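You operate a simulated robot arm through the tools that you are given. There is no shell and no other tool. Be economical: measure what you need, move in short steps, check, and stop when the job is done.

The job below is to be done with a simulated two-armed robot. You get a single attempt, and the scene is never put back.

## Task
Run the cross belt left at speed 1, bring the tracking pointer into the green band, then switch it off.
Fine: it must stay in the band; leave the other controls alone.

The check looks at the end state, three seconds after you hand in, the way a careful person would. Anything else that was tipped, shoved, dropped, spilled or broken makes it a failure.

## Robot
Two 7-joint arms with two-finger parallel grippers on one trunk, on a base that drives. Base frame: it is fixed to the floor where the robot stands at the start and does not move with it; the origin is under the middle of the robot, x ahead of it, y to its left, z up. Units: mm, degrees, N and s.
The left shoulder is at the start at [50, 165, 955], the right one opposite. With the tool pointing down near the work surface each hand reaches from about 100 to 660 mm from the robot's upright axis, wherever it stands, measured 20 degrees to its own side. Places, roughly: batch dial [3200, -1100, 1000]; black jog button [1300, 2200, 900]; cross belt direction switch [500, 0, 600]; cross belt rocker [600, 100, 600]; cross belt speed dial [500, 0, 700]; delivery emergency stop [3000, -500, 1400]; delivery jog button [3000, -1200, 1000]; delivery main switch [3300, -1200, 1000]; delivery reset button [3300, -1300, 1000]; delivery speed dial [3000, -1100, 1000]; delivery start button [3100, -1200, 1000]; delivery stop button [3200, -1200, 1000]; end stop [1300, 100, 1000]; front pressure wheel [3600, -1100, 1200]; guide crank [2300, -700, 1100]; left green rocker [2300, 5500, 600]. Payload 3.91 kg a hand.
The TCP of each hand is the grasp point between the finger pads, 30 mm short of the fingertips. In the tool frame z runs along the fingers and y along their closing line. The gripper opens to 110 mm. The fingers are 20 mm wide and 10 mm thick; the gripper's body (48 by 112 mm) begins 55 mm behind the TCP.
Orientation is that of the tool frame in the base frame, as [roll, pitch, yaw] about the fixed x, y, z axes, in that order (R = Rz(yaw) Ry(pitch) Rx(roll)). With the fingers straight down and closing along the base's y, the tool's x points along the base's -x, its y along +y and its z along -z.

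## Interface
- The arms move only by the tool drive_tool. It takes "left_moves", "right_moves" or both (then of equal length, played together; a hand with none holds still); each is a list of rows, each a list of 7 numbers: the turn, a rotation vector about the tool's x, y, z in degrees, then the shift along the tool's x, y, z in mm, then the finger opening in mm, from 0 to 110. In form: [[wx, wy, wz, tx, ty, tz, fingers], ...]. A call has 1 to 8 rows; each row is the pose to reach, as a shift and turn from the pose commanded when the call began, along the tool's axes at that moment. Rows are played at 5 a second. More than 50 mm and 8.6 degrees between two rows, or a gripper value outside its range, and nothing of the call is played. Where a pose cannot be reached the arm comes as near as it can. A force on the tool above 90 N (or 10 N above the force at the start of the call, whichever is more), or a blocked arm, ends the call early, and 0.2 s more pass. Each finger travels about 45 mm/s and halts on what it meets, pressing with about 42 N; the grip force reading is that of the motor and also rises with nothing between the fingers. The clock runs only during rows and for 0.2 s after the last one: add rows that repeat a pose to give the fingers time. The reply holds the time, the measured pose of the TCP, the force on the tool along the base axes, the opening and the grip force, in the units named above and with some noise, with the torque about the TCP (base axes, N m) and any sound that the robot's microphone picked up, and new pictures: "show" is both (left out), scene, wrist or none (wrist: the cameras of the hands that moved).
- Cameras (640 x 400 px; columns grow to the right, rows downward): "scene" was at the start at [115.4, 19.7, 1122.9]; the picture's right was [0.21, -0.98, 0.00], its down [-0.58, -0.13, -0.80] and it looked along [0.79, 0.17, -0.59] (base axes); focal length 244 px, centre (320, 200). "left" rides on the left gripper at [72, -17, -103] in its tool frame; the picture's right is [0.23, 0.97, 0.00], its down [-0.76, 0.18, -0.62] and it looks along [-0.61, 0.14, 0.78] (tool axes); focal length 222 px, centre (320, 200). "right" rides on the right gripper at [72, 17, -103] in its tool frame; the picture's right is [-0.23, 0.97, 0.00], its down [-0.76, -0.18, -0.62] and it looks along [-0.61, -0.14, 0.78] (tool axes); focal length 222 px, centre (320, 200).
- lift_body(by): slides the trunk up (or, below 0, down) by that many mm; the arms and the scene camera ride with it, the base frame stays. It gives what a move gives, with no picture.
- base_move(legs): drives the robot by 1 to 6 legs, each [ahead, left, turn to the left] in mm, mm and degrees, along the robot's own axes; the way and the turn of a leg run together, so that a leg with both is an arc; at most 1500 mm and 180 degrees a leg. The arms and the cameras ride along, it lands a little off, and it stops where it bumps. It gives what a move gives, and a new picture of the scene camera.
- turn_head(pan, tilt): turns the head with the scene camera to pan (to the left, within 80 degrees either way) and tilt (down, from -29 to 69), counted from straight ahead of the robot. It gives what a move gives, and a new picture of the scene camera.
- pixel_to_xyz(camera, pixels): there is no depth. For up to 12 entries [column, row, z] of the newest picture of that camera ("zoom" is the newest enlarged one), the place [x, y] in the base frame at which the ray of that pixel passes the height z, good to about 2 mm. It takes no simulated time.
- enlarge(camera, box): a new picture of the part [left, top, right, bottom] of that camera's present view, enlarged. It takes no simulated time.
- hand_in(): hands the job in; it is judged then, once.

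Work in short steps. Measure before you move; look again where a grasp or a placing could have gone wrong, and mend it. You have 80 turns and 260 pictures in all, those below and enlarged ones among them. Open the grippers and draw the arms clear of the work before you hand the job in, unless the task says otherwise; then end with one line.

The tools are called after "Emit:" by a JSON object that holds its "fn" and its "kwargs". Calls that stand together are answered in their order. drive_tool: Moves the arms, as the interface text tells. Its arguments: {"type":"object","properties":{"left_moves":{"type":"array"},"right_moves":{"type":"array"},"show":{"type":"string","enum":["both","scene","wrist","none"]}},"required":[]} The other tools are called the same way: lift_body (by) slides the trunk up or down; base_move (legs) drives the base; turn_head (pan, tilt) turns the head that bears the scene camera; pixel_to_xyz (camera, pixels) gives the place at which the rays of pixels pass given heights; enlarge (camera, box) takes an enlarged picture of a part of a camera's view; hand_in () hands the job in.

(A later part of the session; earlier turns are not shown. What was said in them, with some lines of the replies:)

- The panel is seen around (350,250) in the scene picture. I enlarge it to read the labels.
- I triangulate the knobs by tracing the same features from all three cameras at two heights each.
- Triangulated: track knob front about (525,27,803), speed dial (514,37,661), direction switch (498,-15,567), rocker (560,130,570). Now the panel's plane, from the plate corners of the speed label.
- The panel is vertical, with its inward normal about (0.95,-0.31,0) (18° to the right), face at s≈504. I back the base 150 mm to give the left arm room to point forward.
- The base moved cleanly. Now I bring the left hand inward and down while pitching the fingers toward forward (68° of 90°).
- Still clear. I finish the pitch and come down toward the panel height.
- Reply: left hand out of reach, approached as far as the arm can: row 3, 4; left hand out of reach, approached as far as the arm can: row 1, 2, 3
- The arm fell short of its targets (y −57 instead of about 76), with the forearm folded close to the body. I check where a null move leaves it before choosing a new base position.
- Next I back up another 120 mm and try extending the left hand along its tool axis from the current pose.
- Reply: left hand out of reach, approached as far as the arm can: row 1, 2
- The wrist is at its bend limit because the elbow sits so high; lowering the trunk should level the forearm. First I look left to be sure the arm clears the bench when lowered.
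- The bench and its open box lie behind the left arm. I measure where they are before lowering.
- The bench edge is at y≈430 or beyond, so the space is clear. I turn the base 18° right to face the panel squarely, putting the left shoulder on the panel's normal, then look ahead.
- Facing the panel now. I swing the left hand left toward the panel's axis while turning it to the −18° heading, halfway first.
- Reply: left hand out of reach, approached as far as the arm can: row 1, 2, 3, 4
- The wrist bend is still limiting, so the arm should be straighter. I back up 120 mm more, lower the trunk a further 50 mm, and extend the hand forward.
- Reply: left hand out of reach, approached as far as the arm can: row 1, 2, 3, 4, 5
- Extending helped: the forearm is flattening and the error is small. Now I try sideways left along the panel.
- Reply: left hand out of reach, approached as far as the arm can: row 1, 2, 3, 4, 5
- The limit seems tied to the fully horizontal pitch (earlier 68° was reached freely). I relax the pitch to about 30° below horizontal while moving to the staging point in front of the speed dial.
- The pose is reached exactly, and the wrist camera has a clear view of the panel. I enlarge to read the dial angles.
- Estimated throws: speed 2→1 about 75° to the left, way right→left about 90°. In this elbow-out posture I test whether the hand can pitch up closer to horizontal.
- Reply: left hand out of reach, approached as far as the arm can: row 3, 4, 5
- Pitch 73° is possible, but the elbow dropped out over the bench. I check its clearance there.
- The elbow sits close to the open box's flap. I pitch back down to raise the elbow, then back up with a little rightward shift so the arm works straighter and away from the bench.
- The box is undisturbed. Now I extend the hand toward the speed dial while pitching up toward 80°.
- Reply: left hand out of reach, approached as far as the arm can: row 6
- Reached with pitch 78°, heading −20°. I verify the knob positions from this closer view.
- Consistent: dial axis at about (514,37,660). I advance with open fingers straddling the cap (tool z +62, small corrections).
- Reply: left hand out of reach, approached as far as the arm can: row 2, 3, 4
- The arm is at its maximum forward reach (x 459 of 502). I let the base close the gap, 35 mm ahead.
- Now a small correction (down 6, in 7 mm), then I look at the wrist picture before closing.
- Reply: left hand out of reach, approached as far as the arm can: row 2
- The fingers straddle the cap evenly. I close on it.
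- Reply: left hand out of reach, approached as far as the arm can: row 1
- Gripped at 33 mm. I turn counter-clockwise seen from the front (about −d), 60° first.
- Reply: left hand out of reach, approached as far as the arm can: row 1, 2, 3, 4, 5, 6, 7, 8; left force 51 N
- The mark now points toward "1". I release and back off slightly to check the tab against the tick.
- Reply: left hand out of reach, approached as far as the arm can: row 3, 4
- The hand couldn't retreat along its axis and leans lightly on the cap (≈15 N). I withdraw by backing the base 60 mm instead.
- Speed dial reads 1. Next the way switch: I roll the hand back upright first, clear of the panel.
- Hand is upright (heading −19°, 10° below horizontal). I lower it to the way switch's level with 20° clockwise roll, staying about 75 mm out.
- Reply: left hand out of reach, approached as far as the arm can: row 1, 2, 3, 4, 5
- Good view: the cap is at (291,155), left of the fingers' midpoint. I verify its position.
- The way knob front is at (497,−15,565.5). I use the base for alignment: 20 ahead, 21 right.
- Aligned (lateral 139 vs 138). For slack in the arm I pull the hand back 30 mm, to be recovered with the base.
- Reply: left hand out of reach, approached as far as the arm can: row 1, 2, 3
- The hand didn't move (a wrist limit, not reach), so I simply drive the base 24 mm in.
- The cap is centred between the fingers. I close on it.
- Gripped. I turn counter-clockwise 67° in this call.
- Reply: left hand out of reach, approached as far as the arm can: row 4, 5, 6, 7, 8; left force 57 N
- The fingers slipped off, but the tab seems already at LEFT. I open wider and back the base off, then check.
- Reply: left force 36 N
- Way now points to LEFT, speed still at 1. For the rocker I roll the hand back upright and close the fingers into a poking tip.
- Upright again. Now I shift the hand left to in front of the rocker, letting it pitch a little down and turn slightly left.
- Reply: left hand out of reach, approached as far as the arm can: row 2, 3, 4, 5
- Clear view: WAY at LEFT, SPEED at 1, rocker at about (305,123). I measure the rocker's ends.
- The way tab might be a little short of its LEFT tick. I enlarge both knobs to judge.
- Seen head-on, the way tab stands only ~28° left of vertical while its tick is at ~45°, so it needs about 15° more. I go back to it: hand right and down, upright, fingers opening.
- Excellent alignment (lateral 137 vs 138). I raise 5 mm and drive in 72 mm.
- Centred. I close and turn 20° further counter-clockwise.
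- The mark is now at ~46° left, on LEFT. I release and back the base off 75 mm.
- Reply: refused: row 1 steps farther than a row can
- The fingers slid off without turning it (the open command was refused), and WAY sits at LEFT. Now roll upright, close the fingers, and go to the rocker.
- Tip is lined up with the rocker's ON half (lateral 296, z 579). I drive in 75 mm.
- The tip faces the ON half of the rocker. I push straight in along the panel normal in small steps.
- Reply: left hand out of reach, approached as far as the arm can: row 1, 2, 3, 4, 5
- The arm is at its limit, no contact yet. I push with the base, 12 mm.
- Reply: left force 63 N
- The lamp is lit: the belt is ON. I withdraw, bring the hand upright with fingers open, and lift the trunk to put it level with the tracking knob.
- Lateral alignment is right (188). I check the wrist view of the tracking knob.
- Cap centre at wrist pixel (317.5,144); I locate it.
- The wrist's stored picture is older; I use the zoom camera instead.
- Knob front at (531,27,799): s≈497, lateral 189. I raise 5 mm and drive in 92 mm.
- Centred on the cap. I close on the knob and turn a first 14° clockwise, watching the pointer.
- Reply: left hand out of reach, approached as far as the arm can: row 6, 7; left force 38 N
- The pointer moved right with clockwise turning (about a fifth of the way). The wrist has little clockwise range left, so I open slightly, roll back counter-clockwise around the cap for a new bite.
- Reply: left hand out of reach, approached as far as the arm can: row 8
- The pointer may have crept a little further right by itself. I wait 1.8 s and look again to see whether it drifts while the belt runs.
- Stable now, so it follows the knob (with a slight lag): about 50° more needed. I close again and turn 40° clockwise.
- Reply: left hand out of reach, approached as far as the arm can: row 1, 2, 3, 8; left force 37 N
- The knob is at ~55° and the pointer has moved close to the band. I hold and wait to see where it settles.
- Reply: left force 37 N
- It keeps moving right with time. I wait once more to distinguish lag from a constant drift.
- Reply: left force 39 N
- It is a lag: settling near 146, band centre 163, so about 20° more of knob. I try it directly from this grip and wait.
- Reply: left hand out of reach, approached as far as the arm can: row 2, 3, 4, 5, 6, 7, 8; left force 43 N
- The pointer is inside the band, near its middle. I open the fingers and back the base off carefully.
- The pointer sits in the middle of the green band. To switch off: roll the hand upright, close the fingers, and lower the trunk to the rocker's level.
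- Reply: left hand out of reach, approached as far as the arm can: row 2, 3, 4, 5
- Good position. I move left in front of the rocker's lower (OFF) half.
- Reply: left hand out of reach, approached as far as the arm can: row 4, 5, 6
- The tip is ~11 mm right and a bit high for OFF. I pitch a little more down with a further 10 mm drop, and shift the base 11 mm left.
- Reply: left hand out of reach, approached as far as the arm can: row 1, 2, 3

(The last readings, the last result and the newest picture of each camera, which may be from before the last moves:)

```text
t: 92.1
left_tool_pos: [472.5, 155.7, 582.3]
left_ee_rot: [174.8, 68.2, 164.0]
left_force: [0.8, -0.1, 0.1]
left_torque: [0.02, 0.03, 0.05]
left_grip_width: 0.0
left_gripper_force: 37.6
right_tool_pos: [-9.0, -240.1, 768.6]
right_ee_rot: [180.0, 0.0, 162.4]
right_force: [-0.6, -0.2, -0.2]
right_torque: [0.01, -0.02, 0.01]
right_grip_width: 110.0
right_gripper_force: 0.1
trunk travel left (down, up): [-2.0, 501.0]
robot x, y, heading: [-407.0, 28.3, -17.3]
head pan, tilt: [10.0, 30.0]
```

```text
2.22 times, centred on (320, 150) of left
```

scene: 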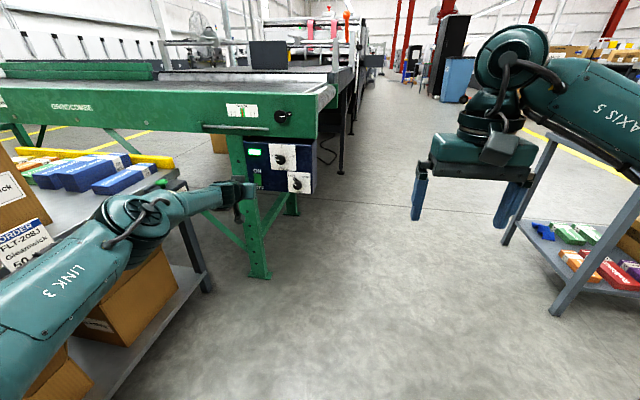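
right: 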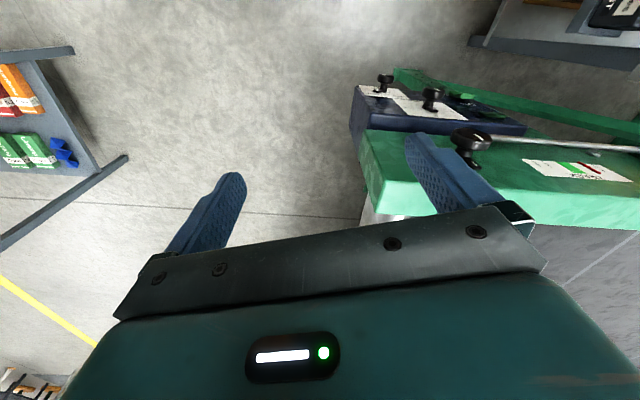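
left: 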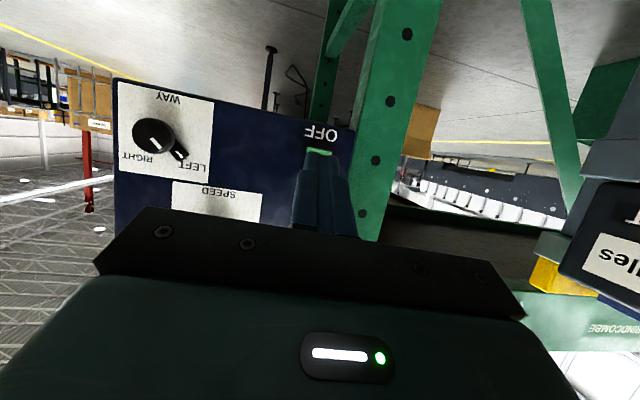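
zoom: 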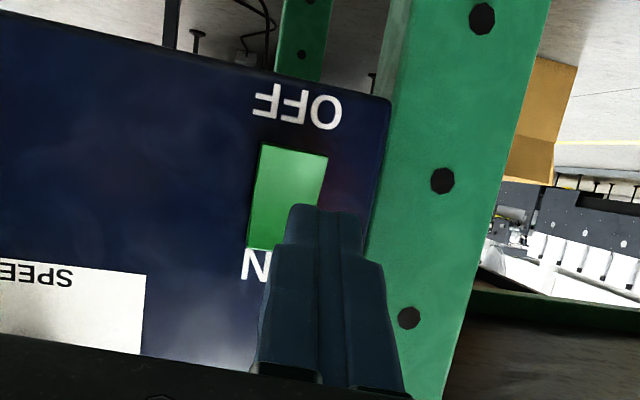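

The arm is simply at full stretch here (~620 mm from the shoulder), so it can't go lower. I pull the hand back and inward with a drop, to be made up by the base.

Emit:
{"fn": "drive_tool", "kwargs": {"left_moves": [[0, 2, 0, 0, -12, -18, 0], [0, 4, 0, 5, -25, -36, 0], [0, 6, 0, 15, -38, -54, 0], [0, 8, 0, 25, -50, -70, 0], [0, 8, 0, 25, -50, -70, 0]], "show": "wrist"}}

```text
t: 93.3
left_tool_pos: [389.3, 121.2, 584.5]
left_ee_rot: [176.1, 60.2, 165.6]
left_force: [0.0, -0.3, 0.1]
left_torque: [-0.02, -0.02, -0.01]
left_grip_width: 0.0
left_gripper_force: 37.5
right_tool_pos: [-8.7, -241.2, 768.3]
right_ee_rot: [179.9, -0.1, 162.4]
right_force: [0.4, 0.1, -0.3]
right_torque: [0.04, 0.0, 0.01]
right_grip_width: 109.7
right_gripper_force: 0.1
trunk travel left (down, up): [-2.0, 501.0]
robot x, y, heading: [-408.5, 29.1, -17.6]
head pan, tilt: [10.0, 30.0]
```

left: 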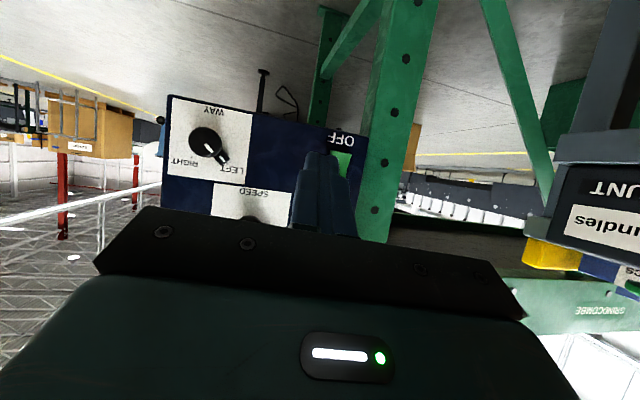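

Now the pose is reached exactly. I drop 22 mm and shift 20 left with the arm, then bring the base 32 left and 60 ahead.

Emit:
{"fn": "drive_tool", "kwargs": {"left_moves": [[0, 0, 0, 9, 10, 5, 0], [0, 0, 0, 19, 20, 11, 0], [0, 0, 0, 19, 20, 11, 0]], "show": "none"}}

Emit:
{"fn": "base_move", "kwargs": {"legs": [[60, 32, 0]]}}

Emit:
{"fn": "enlarge", "kwargs": {"camera": "left", "box": [200, 60, 440, 240]}}

```text
t: 94.1
left_tool_pos: [392.9, 141.8, 562.5]
left_ee_rot: [176.1, 60.2, 165.6]
left_force: [0.7, 0.1, 0.2]
left_torque: [0.03, 0.03, -0.05]
left_grip_width: 0.0
left_gripper_force: 38.2
right_tool_pos: [-8.2, -240.4, 769.1]
right_ee_rot: [179.9, -0.1, 162.4]
right_force: [0.8, -0.4, -1.2]
right_torque: [0.0, -0.01, 0.03]
right_grip_width: 109.9
right_gripper_force: 0.0
trunk travel left (down, up): [-2.0, 501.0]
robot x, y, heading: [-405.8, 29.5, -17.5]
head pan, tilt: [10.0, 30.0]
```

```text
t: 95.1
left_tool_pos: [460.6, 151.9, 562.8]
left_ee_rot: [176.0, 60.3, 165.7]
left_force: [0.3, -0.8, 0.1]
left_torque: [-0.01, 0.0, 0.02]
left_grip_width: 0.0
left_gripper_force: 37.5
right_tool_pos: [56.6, -228.3, 769.3]
right_ee_rot: [179.9, -0.1, 162.3]
right_force: [-0.1, -0.1, -0.3]
right_torque: [0.01, -0.01, 0.01]
right_grip_width: 109.9
right_gripper_force: 0.2
trunk travel left (down, up): [-2.0, 501.0]
robot x, y, heading: [-341.1, 43.4, -17.7]
head pan, tilt: [10.0, 30.0]
```

scene: 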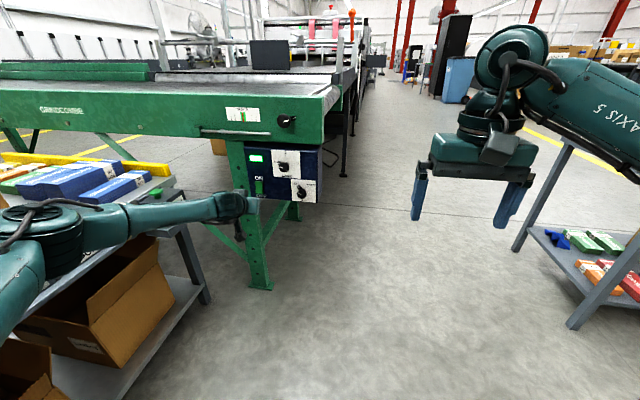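

```text
2.22 times, centred on (320, 150) of left
```

zoom: 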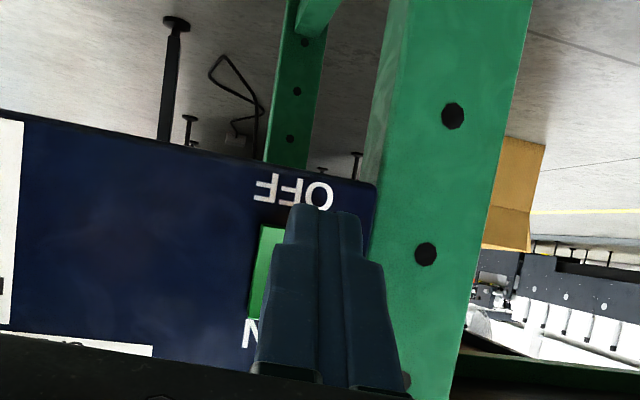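

Tip is aimed at the OFF half. Before driving in, I check elbow clearance from the bench and box.

Emit:
{"fn": "turn_head", "kwargs": {"pan": 60, "tilt": 40}}

```text
t: 96.3
left_tool_pos: [459.7, 153.5, 562.7]
left_ee_rot: [176.1, 60.3, 165.5]
left_force: [-0.6, -0.7, 0.1]
left_torque: [-0.01, -0.01, 0.04]
left_grip_width: 0.0
left_gripper_force: 37.8
right_tool_pos: [57.6, -229.5, 769.2]
right_ee_rot: [179.9, -0.1, 162.3]
right_force: [-0.1, 0.0, -0.2]
right_torque: [0.0, -0.01, 0.0]
right_grip_width: 110.0
right_gripper_force: 0.0
trunk travel left (down, up): [-2.0, 501.0]
robot x, y, heading: [-340.0, 42.6, -17.6]
head pan, tilt: [60.0, 40.0]
```

scene: 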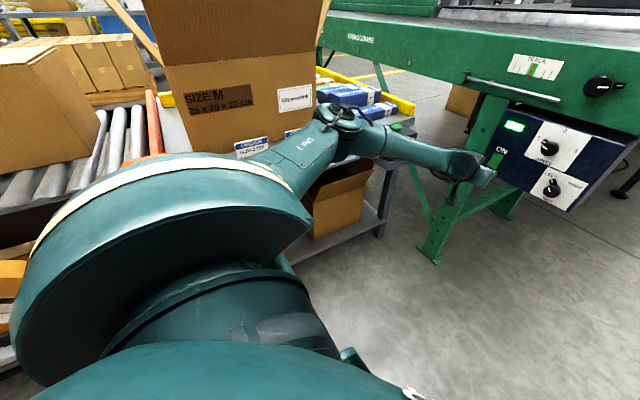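

Emit:
{"fn": "pixel_to_xyz", "kwargs": {"camera": "scene", "pixels": [[345, 115, 700], [345, 115, 760], [395, 130, 600], [320, 160, 550], [375, 125, 550], [265, 145, 600]]}}

Emit:
{"fn": "enlarge", "kwargs": {"camera": "scene", "box": [220, 60, 460, 210]}}

```text
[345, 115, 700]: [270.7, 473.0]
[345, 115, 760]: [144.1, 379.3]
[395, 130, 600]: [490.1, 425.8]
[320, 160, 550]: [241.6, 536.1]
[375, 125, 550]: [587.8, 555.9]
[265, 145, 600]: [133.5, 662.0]
```

```text
2.67 times, centred on (340, 135) of scene
```

zoom: 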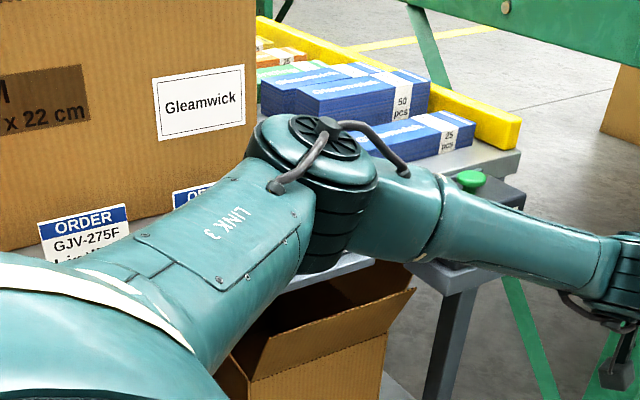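

The elbow is well above the bench. I face the panel again and drive in 55 mm.

Emit:
{"fn": "turn_head", "kwargs": {"pan": 15, "tilt": 30}}

Emit:
{"fn": "base_move", "kwargs": {"legs": [[54, 0, 0]]}}

Emit:
{"fn": "enlarge", "kwargs": {"camera": "left", "box": [200, 60, 440, 240]}}

```text
t: 97.4
left_tool_pos: [460.5, 153.4, 564.4]
left_ee_rot: [176.1, 60.3, 165.5]
left_force: [0.5, -1.1, 0.5]
left_torque: [-0.05, -0.02, -0.04]
left_grip_width: 0.2
left_gripper_force: 37.5
right_tool_pos: [57.3, -229.5, 768.4]
right_ee_rot: [179.9, -0.1, 162.3]
right_force: [-1.0, 0.0, 0.2]
right_torque: [0.02, -0.03, -0.02]
right_grip_width: 110.0
right_gripper_force: 0.1
trunk travel left (down, up): [-2.0, 501.0]
robot x, y, heading: [-340.1, 39.8, -17.5]
head pan, tilt: [15.0, 30.0]
```

scene: 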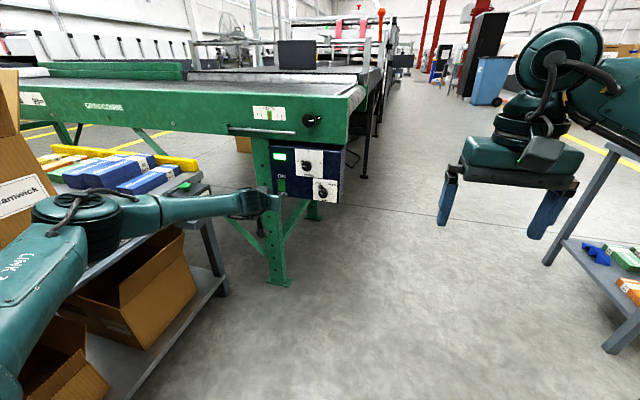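

```text
t: 98.3
left_tool_pos: [512.1, 137.2, 563.2]
left_ee_rot: [176.2, 60.3, 165.5]
left_force: [0.6, 0.6, 0.5]
left_torque: [0.01, -0.03, 0.01]
left_grip_width: 0.0
left_gripper_force: 37.8
right_tool_pos: [108.2, -245.2, 769.1]
right_ee_rot: [179.9, -0.1, 162.2]
right_force: [0.0, -0.5, 0.0]
right_torque: [0.02, 0.02, -0.01]
right_grip_width: 109.9
right_gripper_force: 0.1
trunk travel left (down, up): [-2.0, 501.0]
robot x, y, heading: [-286.0, 23.7, -17.7]
head pan, tilt: [15.0, 30.0]
```

scene: 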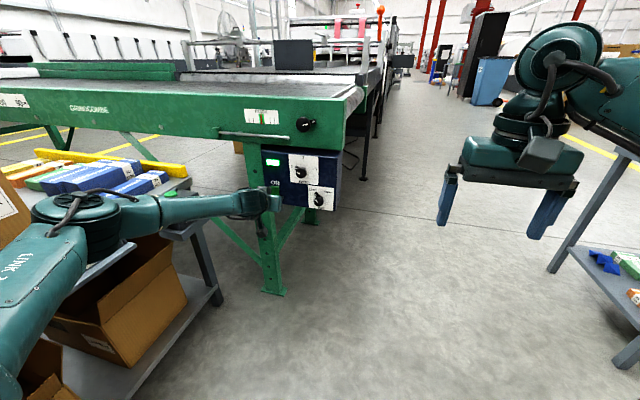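

```text
2.22 times, centred on (320, 150) of left
```

zoom: 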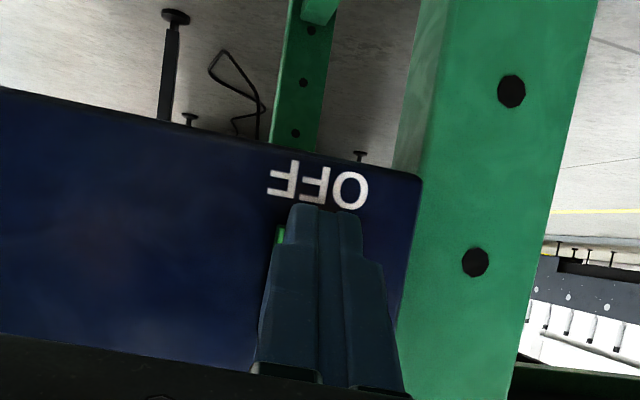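

Close, still short of contact. I raise 4 mm and shift 4 mm right to centre on the OFF half, then push with the arm along the panel normal.

Emit:
{"fn": "drive_tool", "kwargs": {"left_moves": [[0, 0, 0, -4, -4, -1, 0], [0, 0, 0, -8, -5, 6, 0], [0, 0, 0, -10, -5, 10, 0], [0, 0, 0, -12, -6, 14, 0], [0, 0, 0, -14, -6, 18, 0], [0, 0, 0, -16, -7, 21, 0]], "show": "scene"}}

Emit:
{"fn": "enlarge", "kwargs": {"camera": "scene", "box": [220, 90, 350, 220]}}

```text
t: 99.6
left_tool_pos: [527.0, 128.1, 561.5]
left_ee_rot: [176.2, 59.7, 165.6]
left_force: [-27.2, 6.7, 12.3]
left_torque: [-0.16, -0.34, -0.14]
left_grip_width: 0.2
left_gripper_force: 37.4
right_tool_pos: [106.6, -243.0, 768.8]
right_ee_rot: [179.9, 0.0, 162.5]
right_force: [0.8, -0.4, 0.1]
right_torque: [-0.03, -0.02, -0.05]
right_grip_width: 110.1
right_gripper_force: 0.1
trunk travel left (down, up): [-2.0, 501.0]
robot x, y, heading: [-290.7, 22.9, -17.4]
head pan, tilt: [15.0, 30.0]
stopped in row 6 (left hand): the force on the tool passed its limit at 99 N (the readings are from after the stop); the commanded pose is now the measured one
```

scene: 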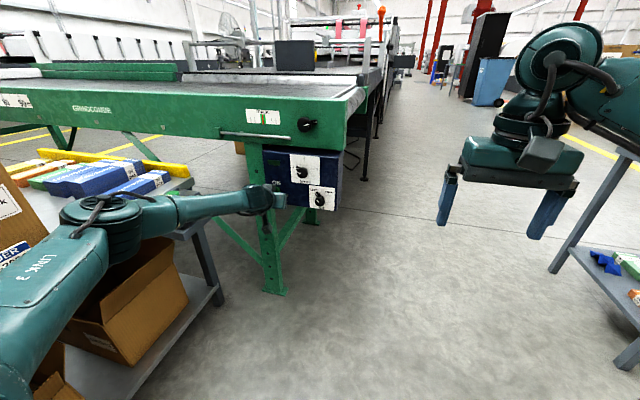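

```text
3.08 times, centred on (285, 155) of scene
```

zoom: 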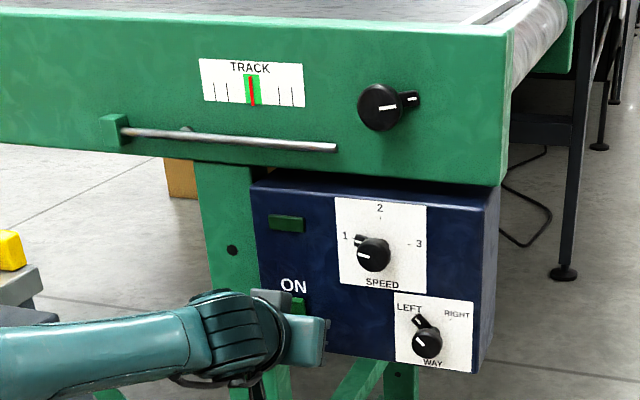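

The lamp is dark: the belt is off, and the pointer is centred in the green. I back the base away, then open the gripper.

Emit:
{"fn": "base_move", "kwargs": {"legs": [[-130, -20, 0]]}}

Emit:
{"fn": "drive_tool", "kwargs": {"left_moves": [[0, 0, 0, 0, -10, -20, 20], [0, 0, 0, 0, -20, -30, 45], [0, 0, 0, 0, -20, -30, 70], [0, 0, 0, 0, -20, -30, 90], [0, 0, 0, 0, -20, -30, 90]], "show": "scene"}}

Emit:
{"fn": "enlarge", "kwargs": {"camera": "scene", "box": [220, 90, 350, 220]}}

```text
t: 100.9
left_tool_pos: [399.4, 147.0, 560.1]
left_ee_rot: [176.2, 59.6, 165.6]
left_force: [-0.7, 0.4, 0.3]
left_torque: [-0.01, 0.0, 0.03]
left_grip_width: 0.0
left_gripper_force: 37.4
right_tool_pos: [-19.8, -223.7, 768.9]
right_ee_rot: [179.9, -0.1, 162.4]
right_force: [1.1, -0.2, 0.3]
right_torque: [-0.01, 0.01, -0.01]
right_grip_width: 110.3
right_gripper_force: 0.0
trunk travel left (down, up): [-2.0, 501.0]
robot x, y, heading: [-419.6, 48.6, -17.2]
head pan, tilt: [15.0, 30.0]
```

scene: 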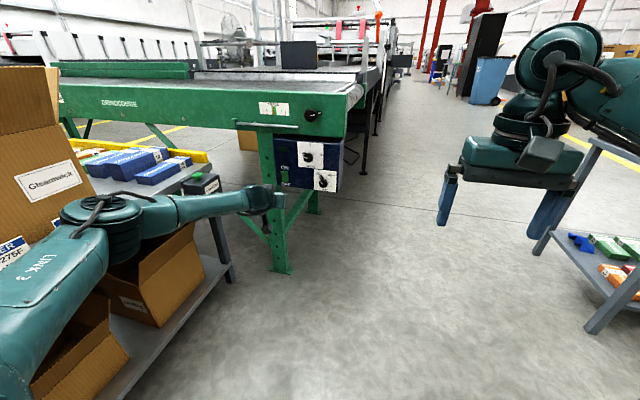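

```text
t: 102.1
left_tool_pos: [369.0, 132.4, 573.0]
left_ee_rot: [176.1, 59.7, 165.6]
left_force: [-0.6, -0.4, -1.4]
left_torque: [0.0, 0.02, -0.02]
left_grip_width: 90.0
left_gripper_force: 0.2
right_tool_pos: [-20.5, -224.7, 768.6]
right_ee_rot: [179.9, -0.1, 162.5]
right_force: [0.0, -1.0, 1.1]
right_torque: [0.03, 0.0, -0.04]
right_grip_width: 109.8
right_gripper_force: 0.0
trunk travel left (down, up): [-2.0, 501.0]
robot x, y, heading: [-416.6, 45.6, -17.2]
head pan, tilt: [15.0, 30.0]
```

scene: 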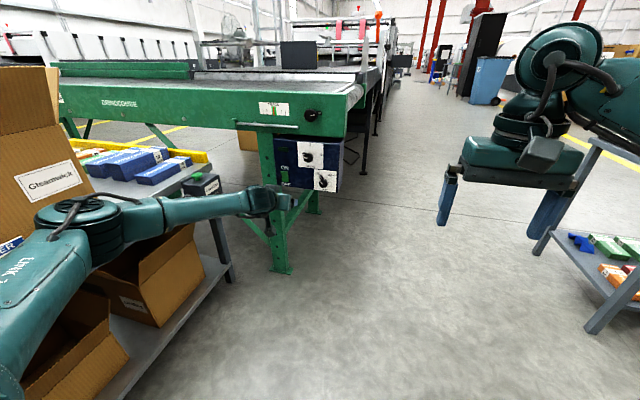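

```text
3.08 times, centred on (285, 155) of scene
```

zoom: 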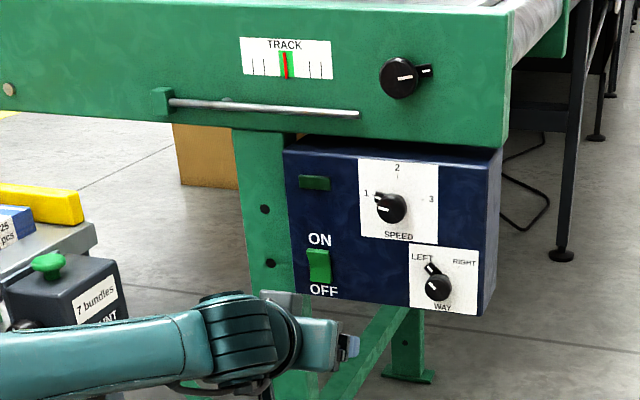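

The lamp is off, the dial is at 1, WAY points LEFT, the pointer is centred in the green band, and the hand is open and clear of the panel. I hand in.

Emit:
{"fn": "hand_in", "kwargs": {}}

```text
The job is handed in.
```

I ran the cross belt left at speed 1, brought the tracking pointer to the middle of the green band, and switched the belt off. In the last picture the lamp is dark, the speed dial reads 1, the direction switch is on LEFT, and the pointer is still centred in the green. No other controls were touched, and I saw nothing else moved.
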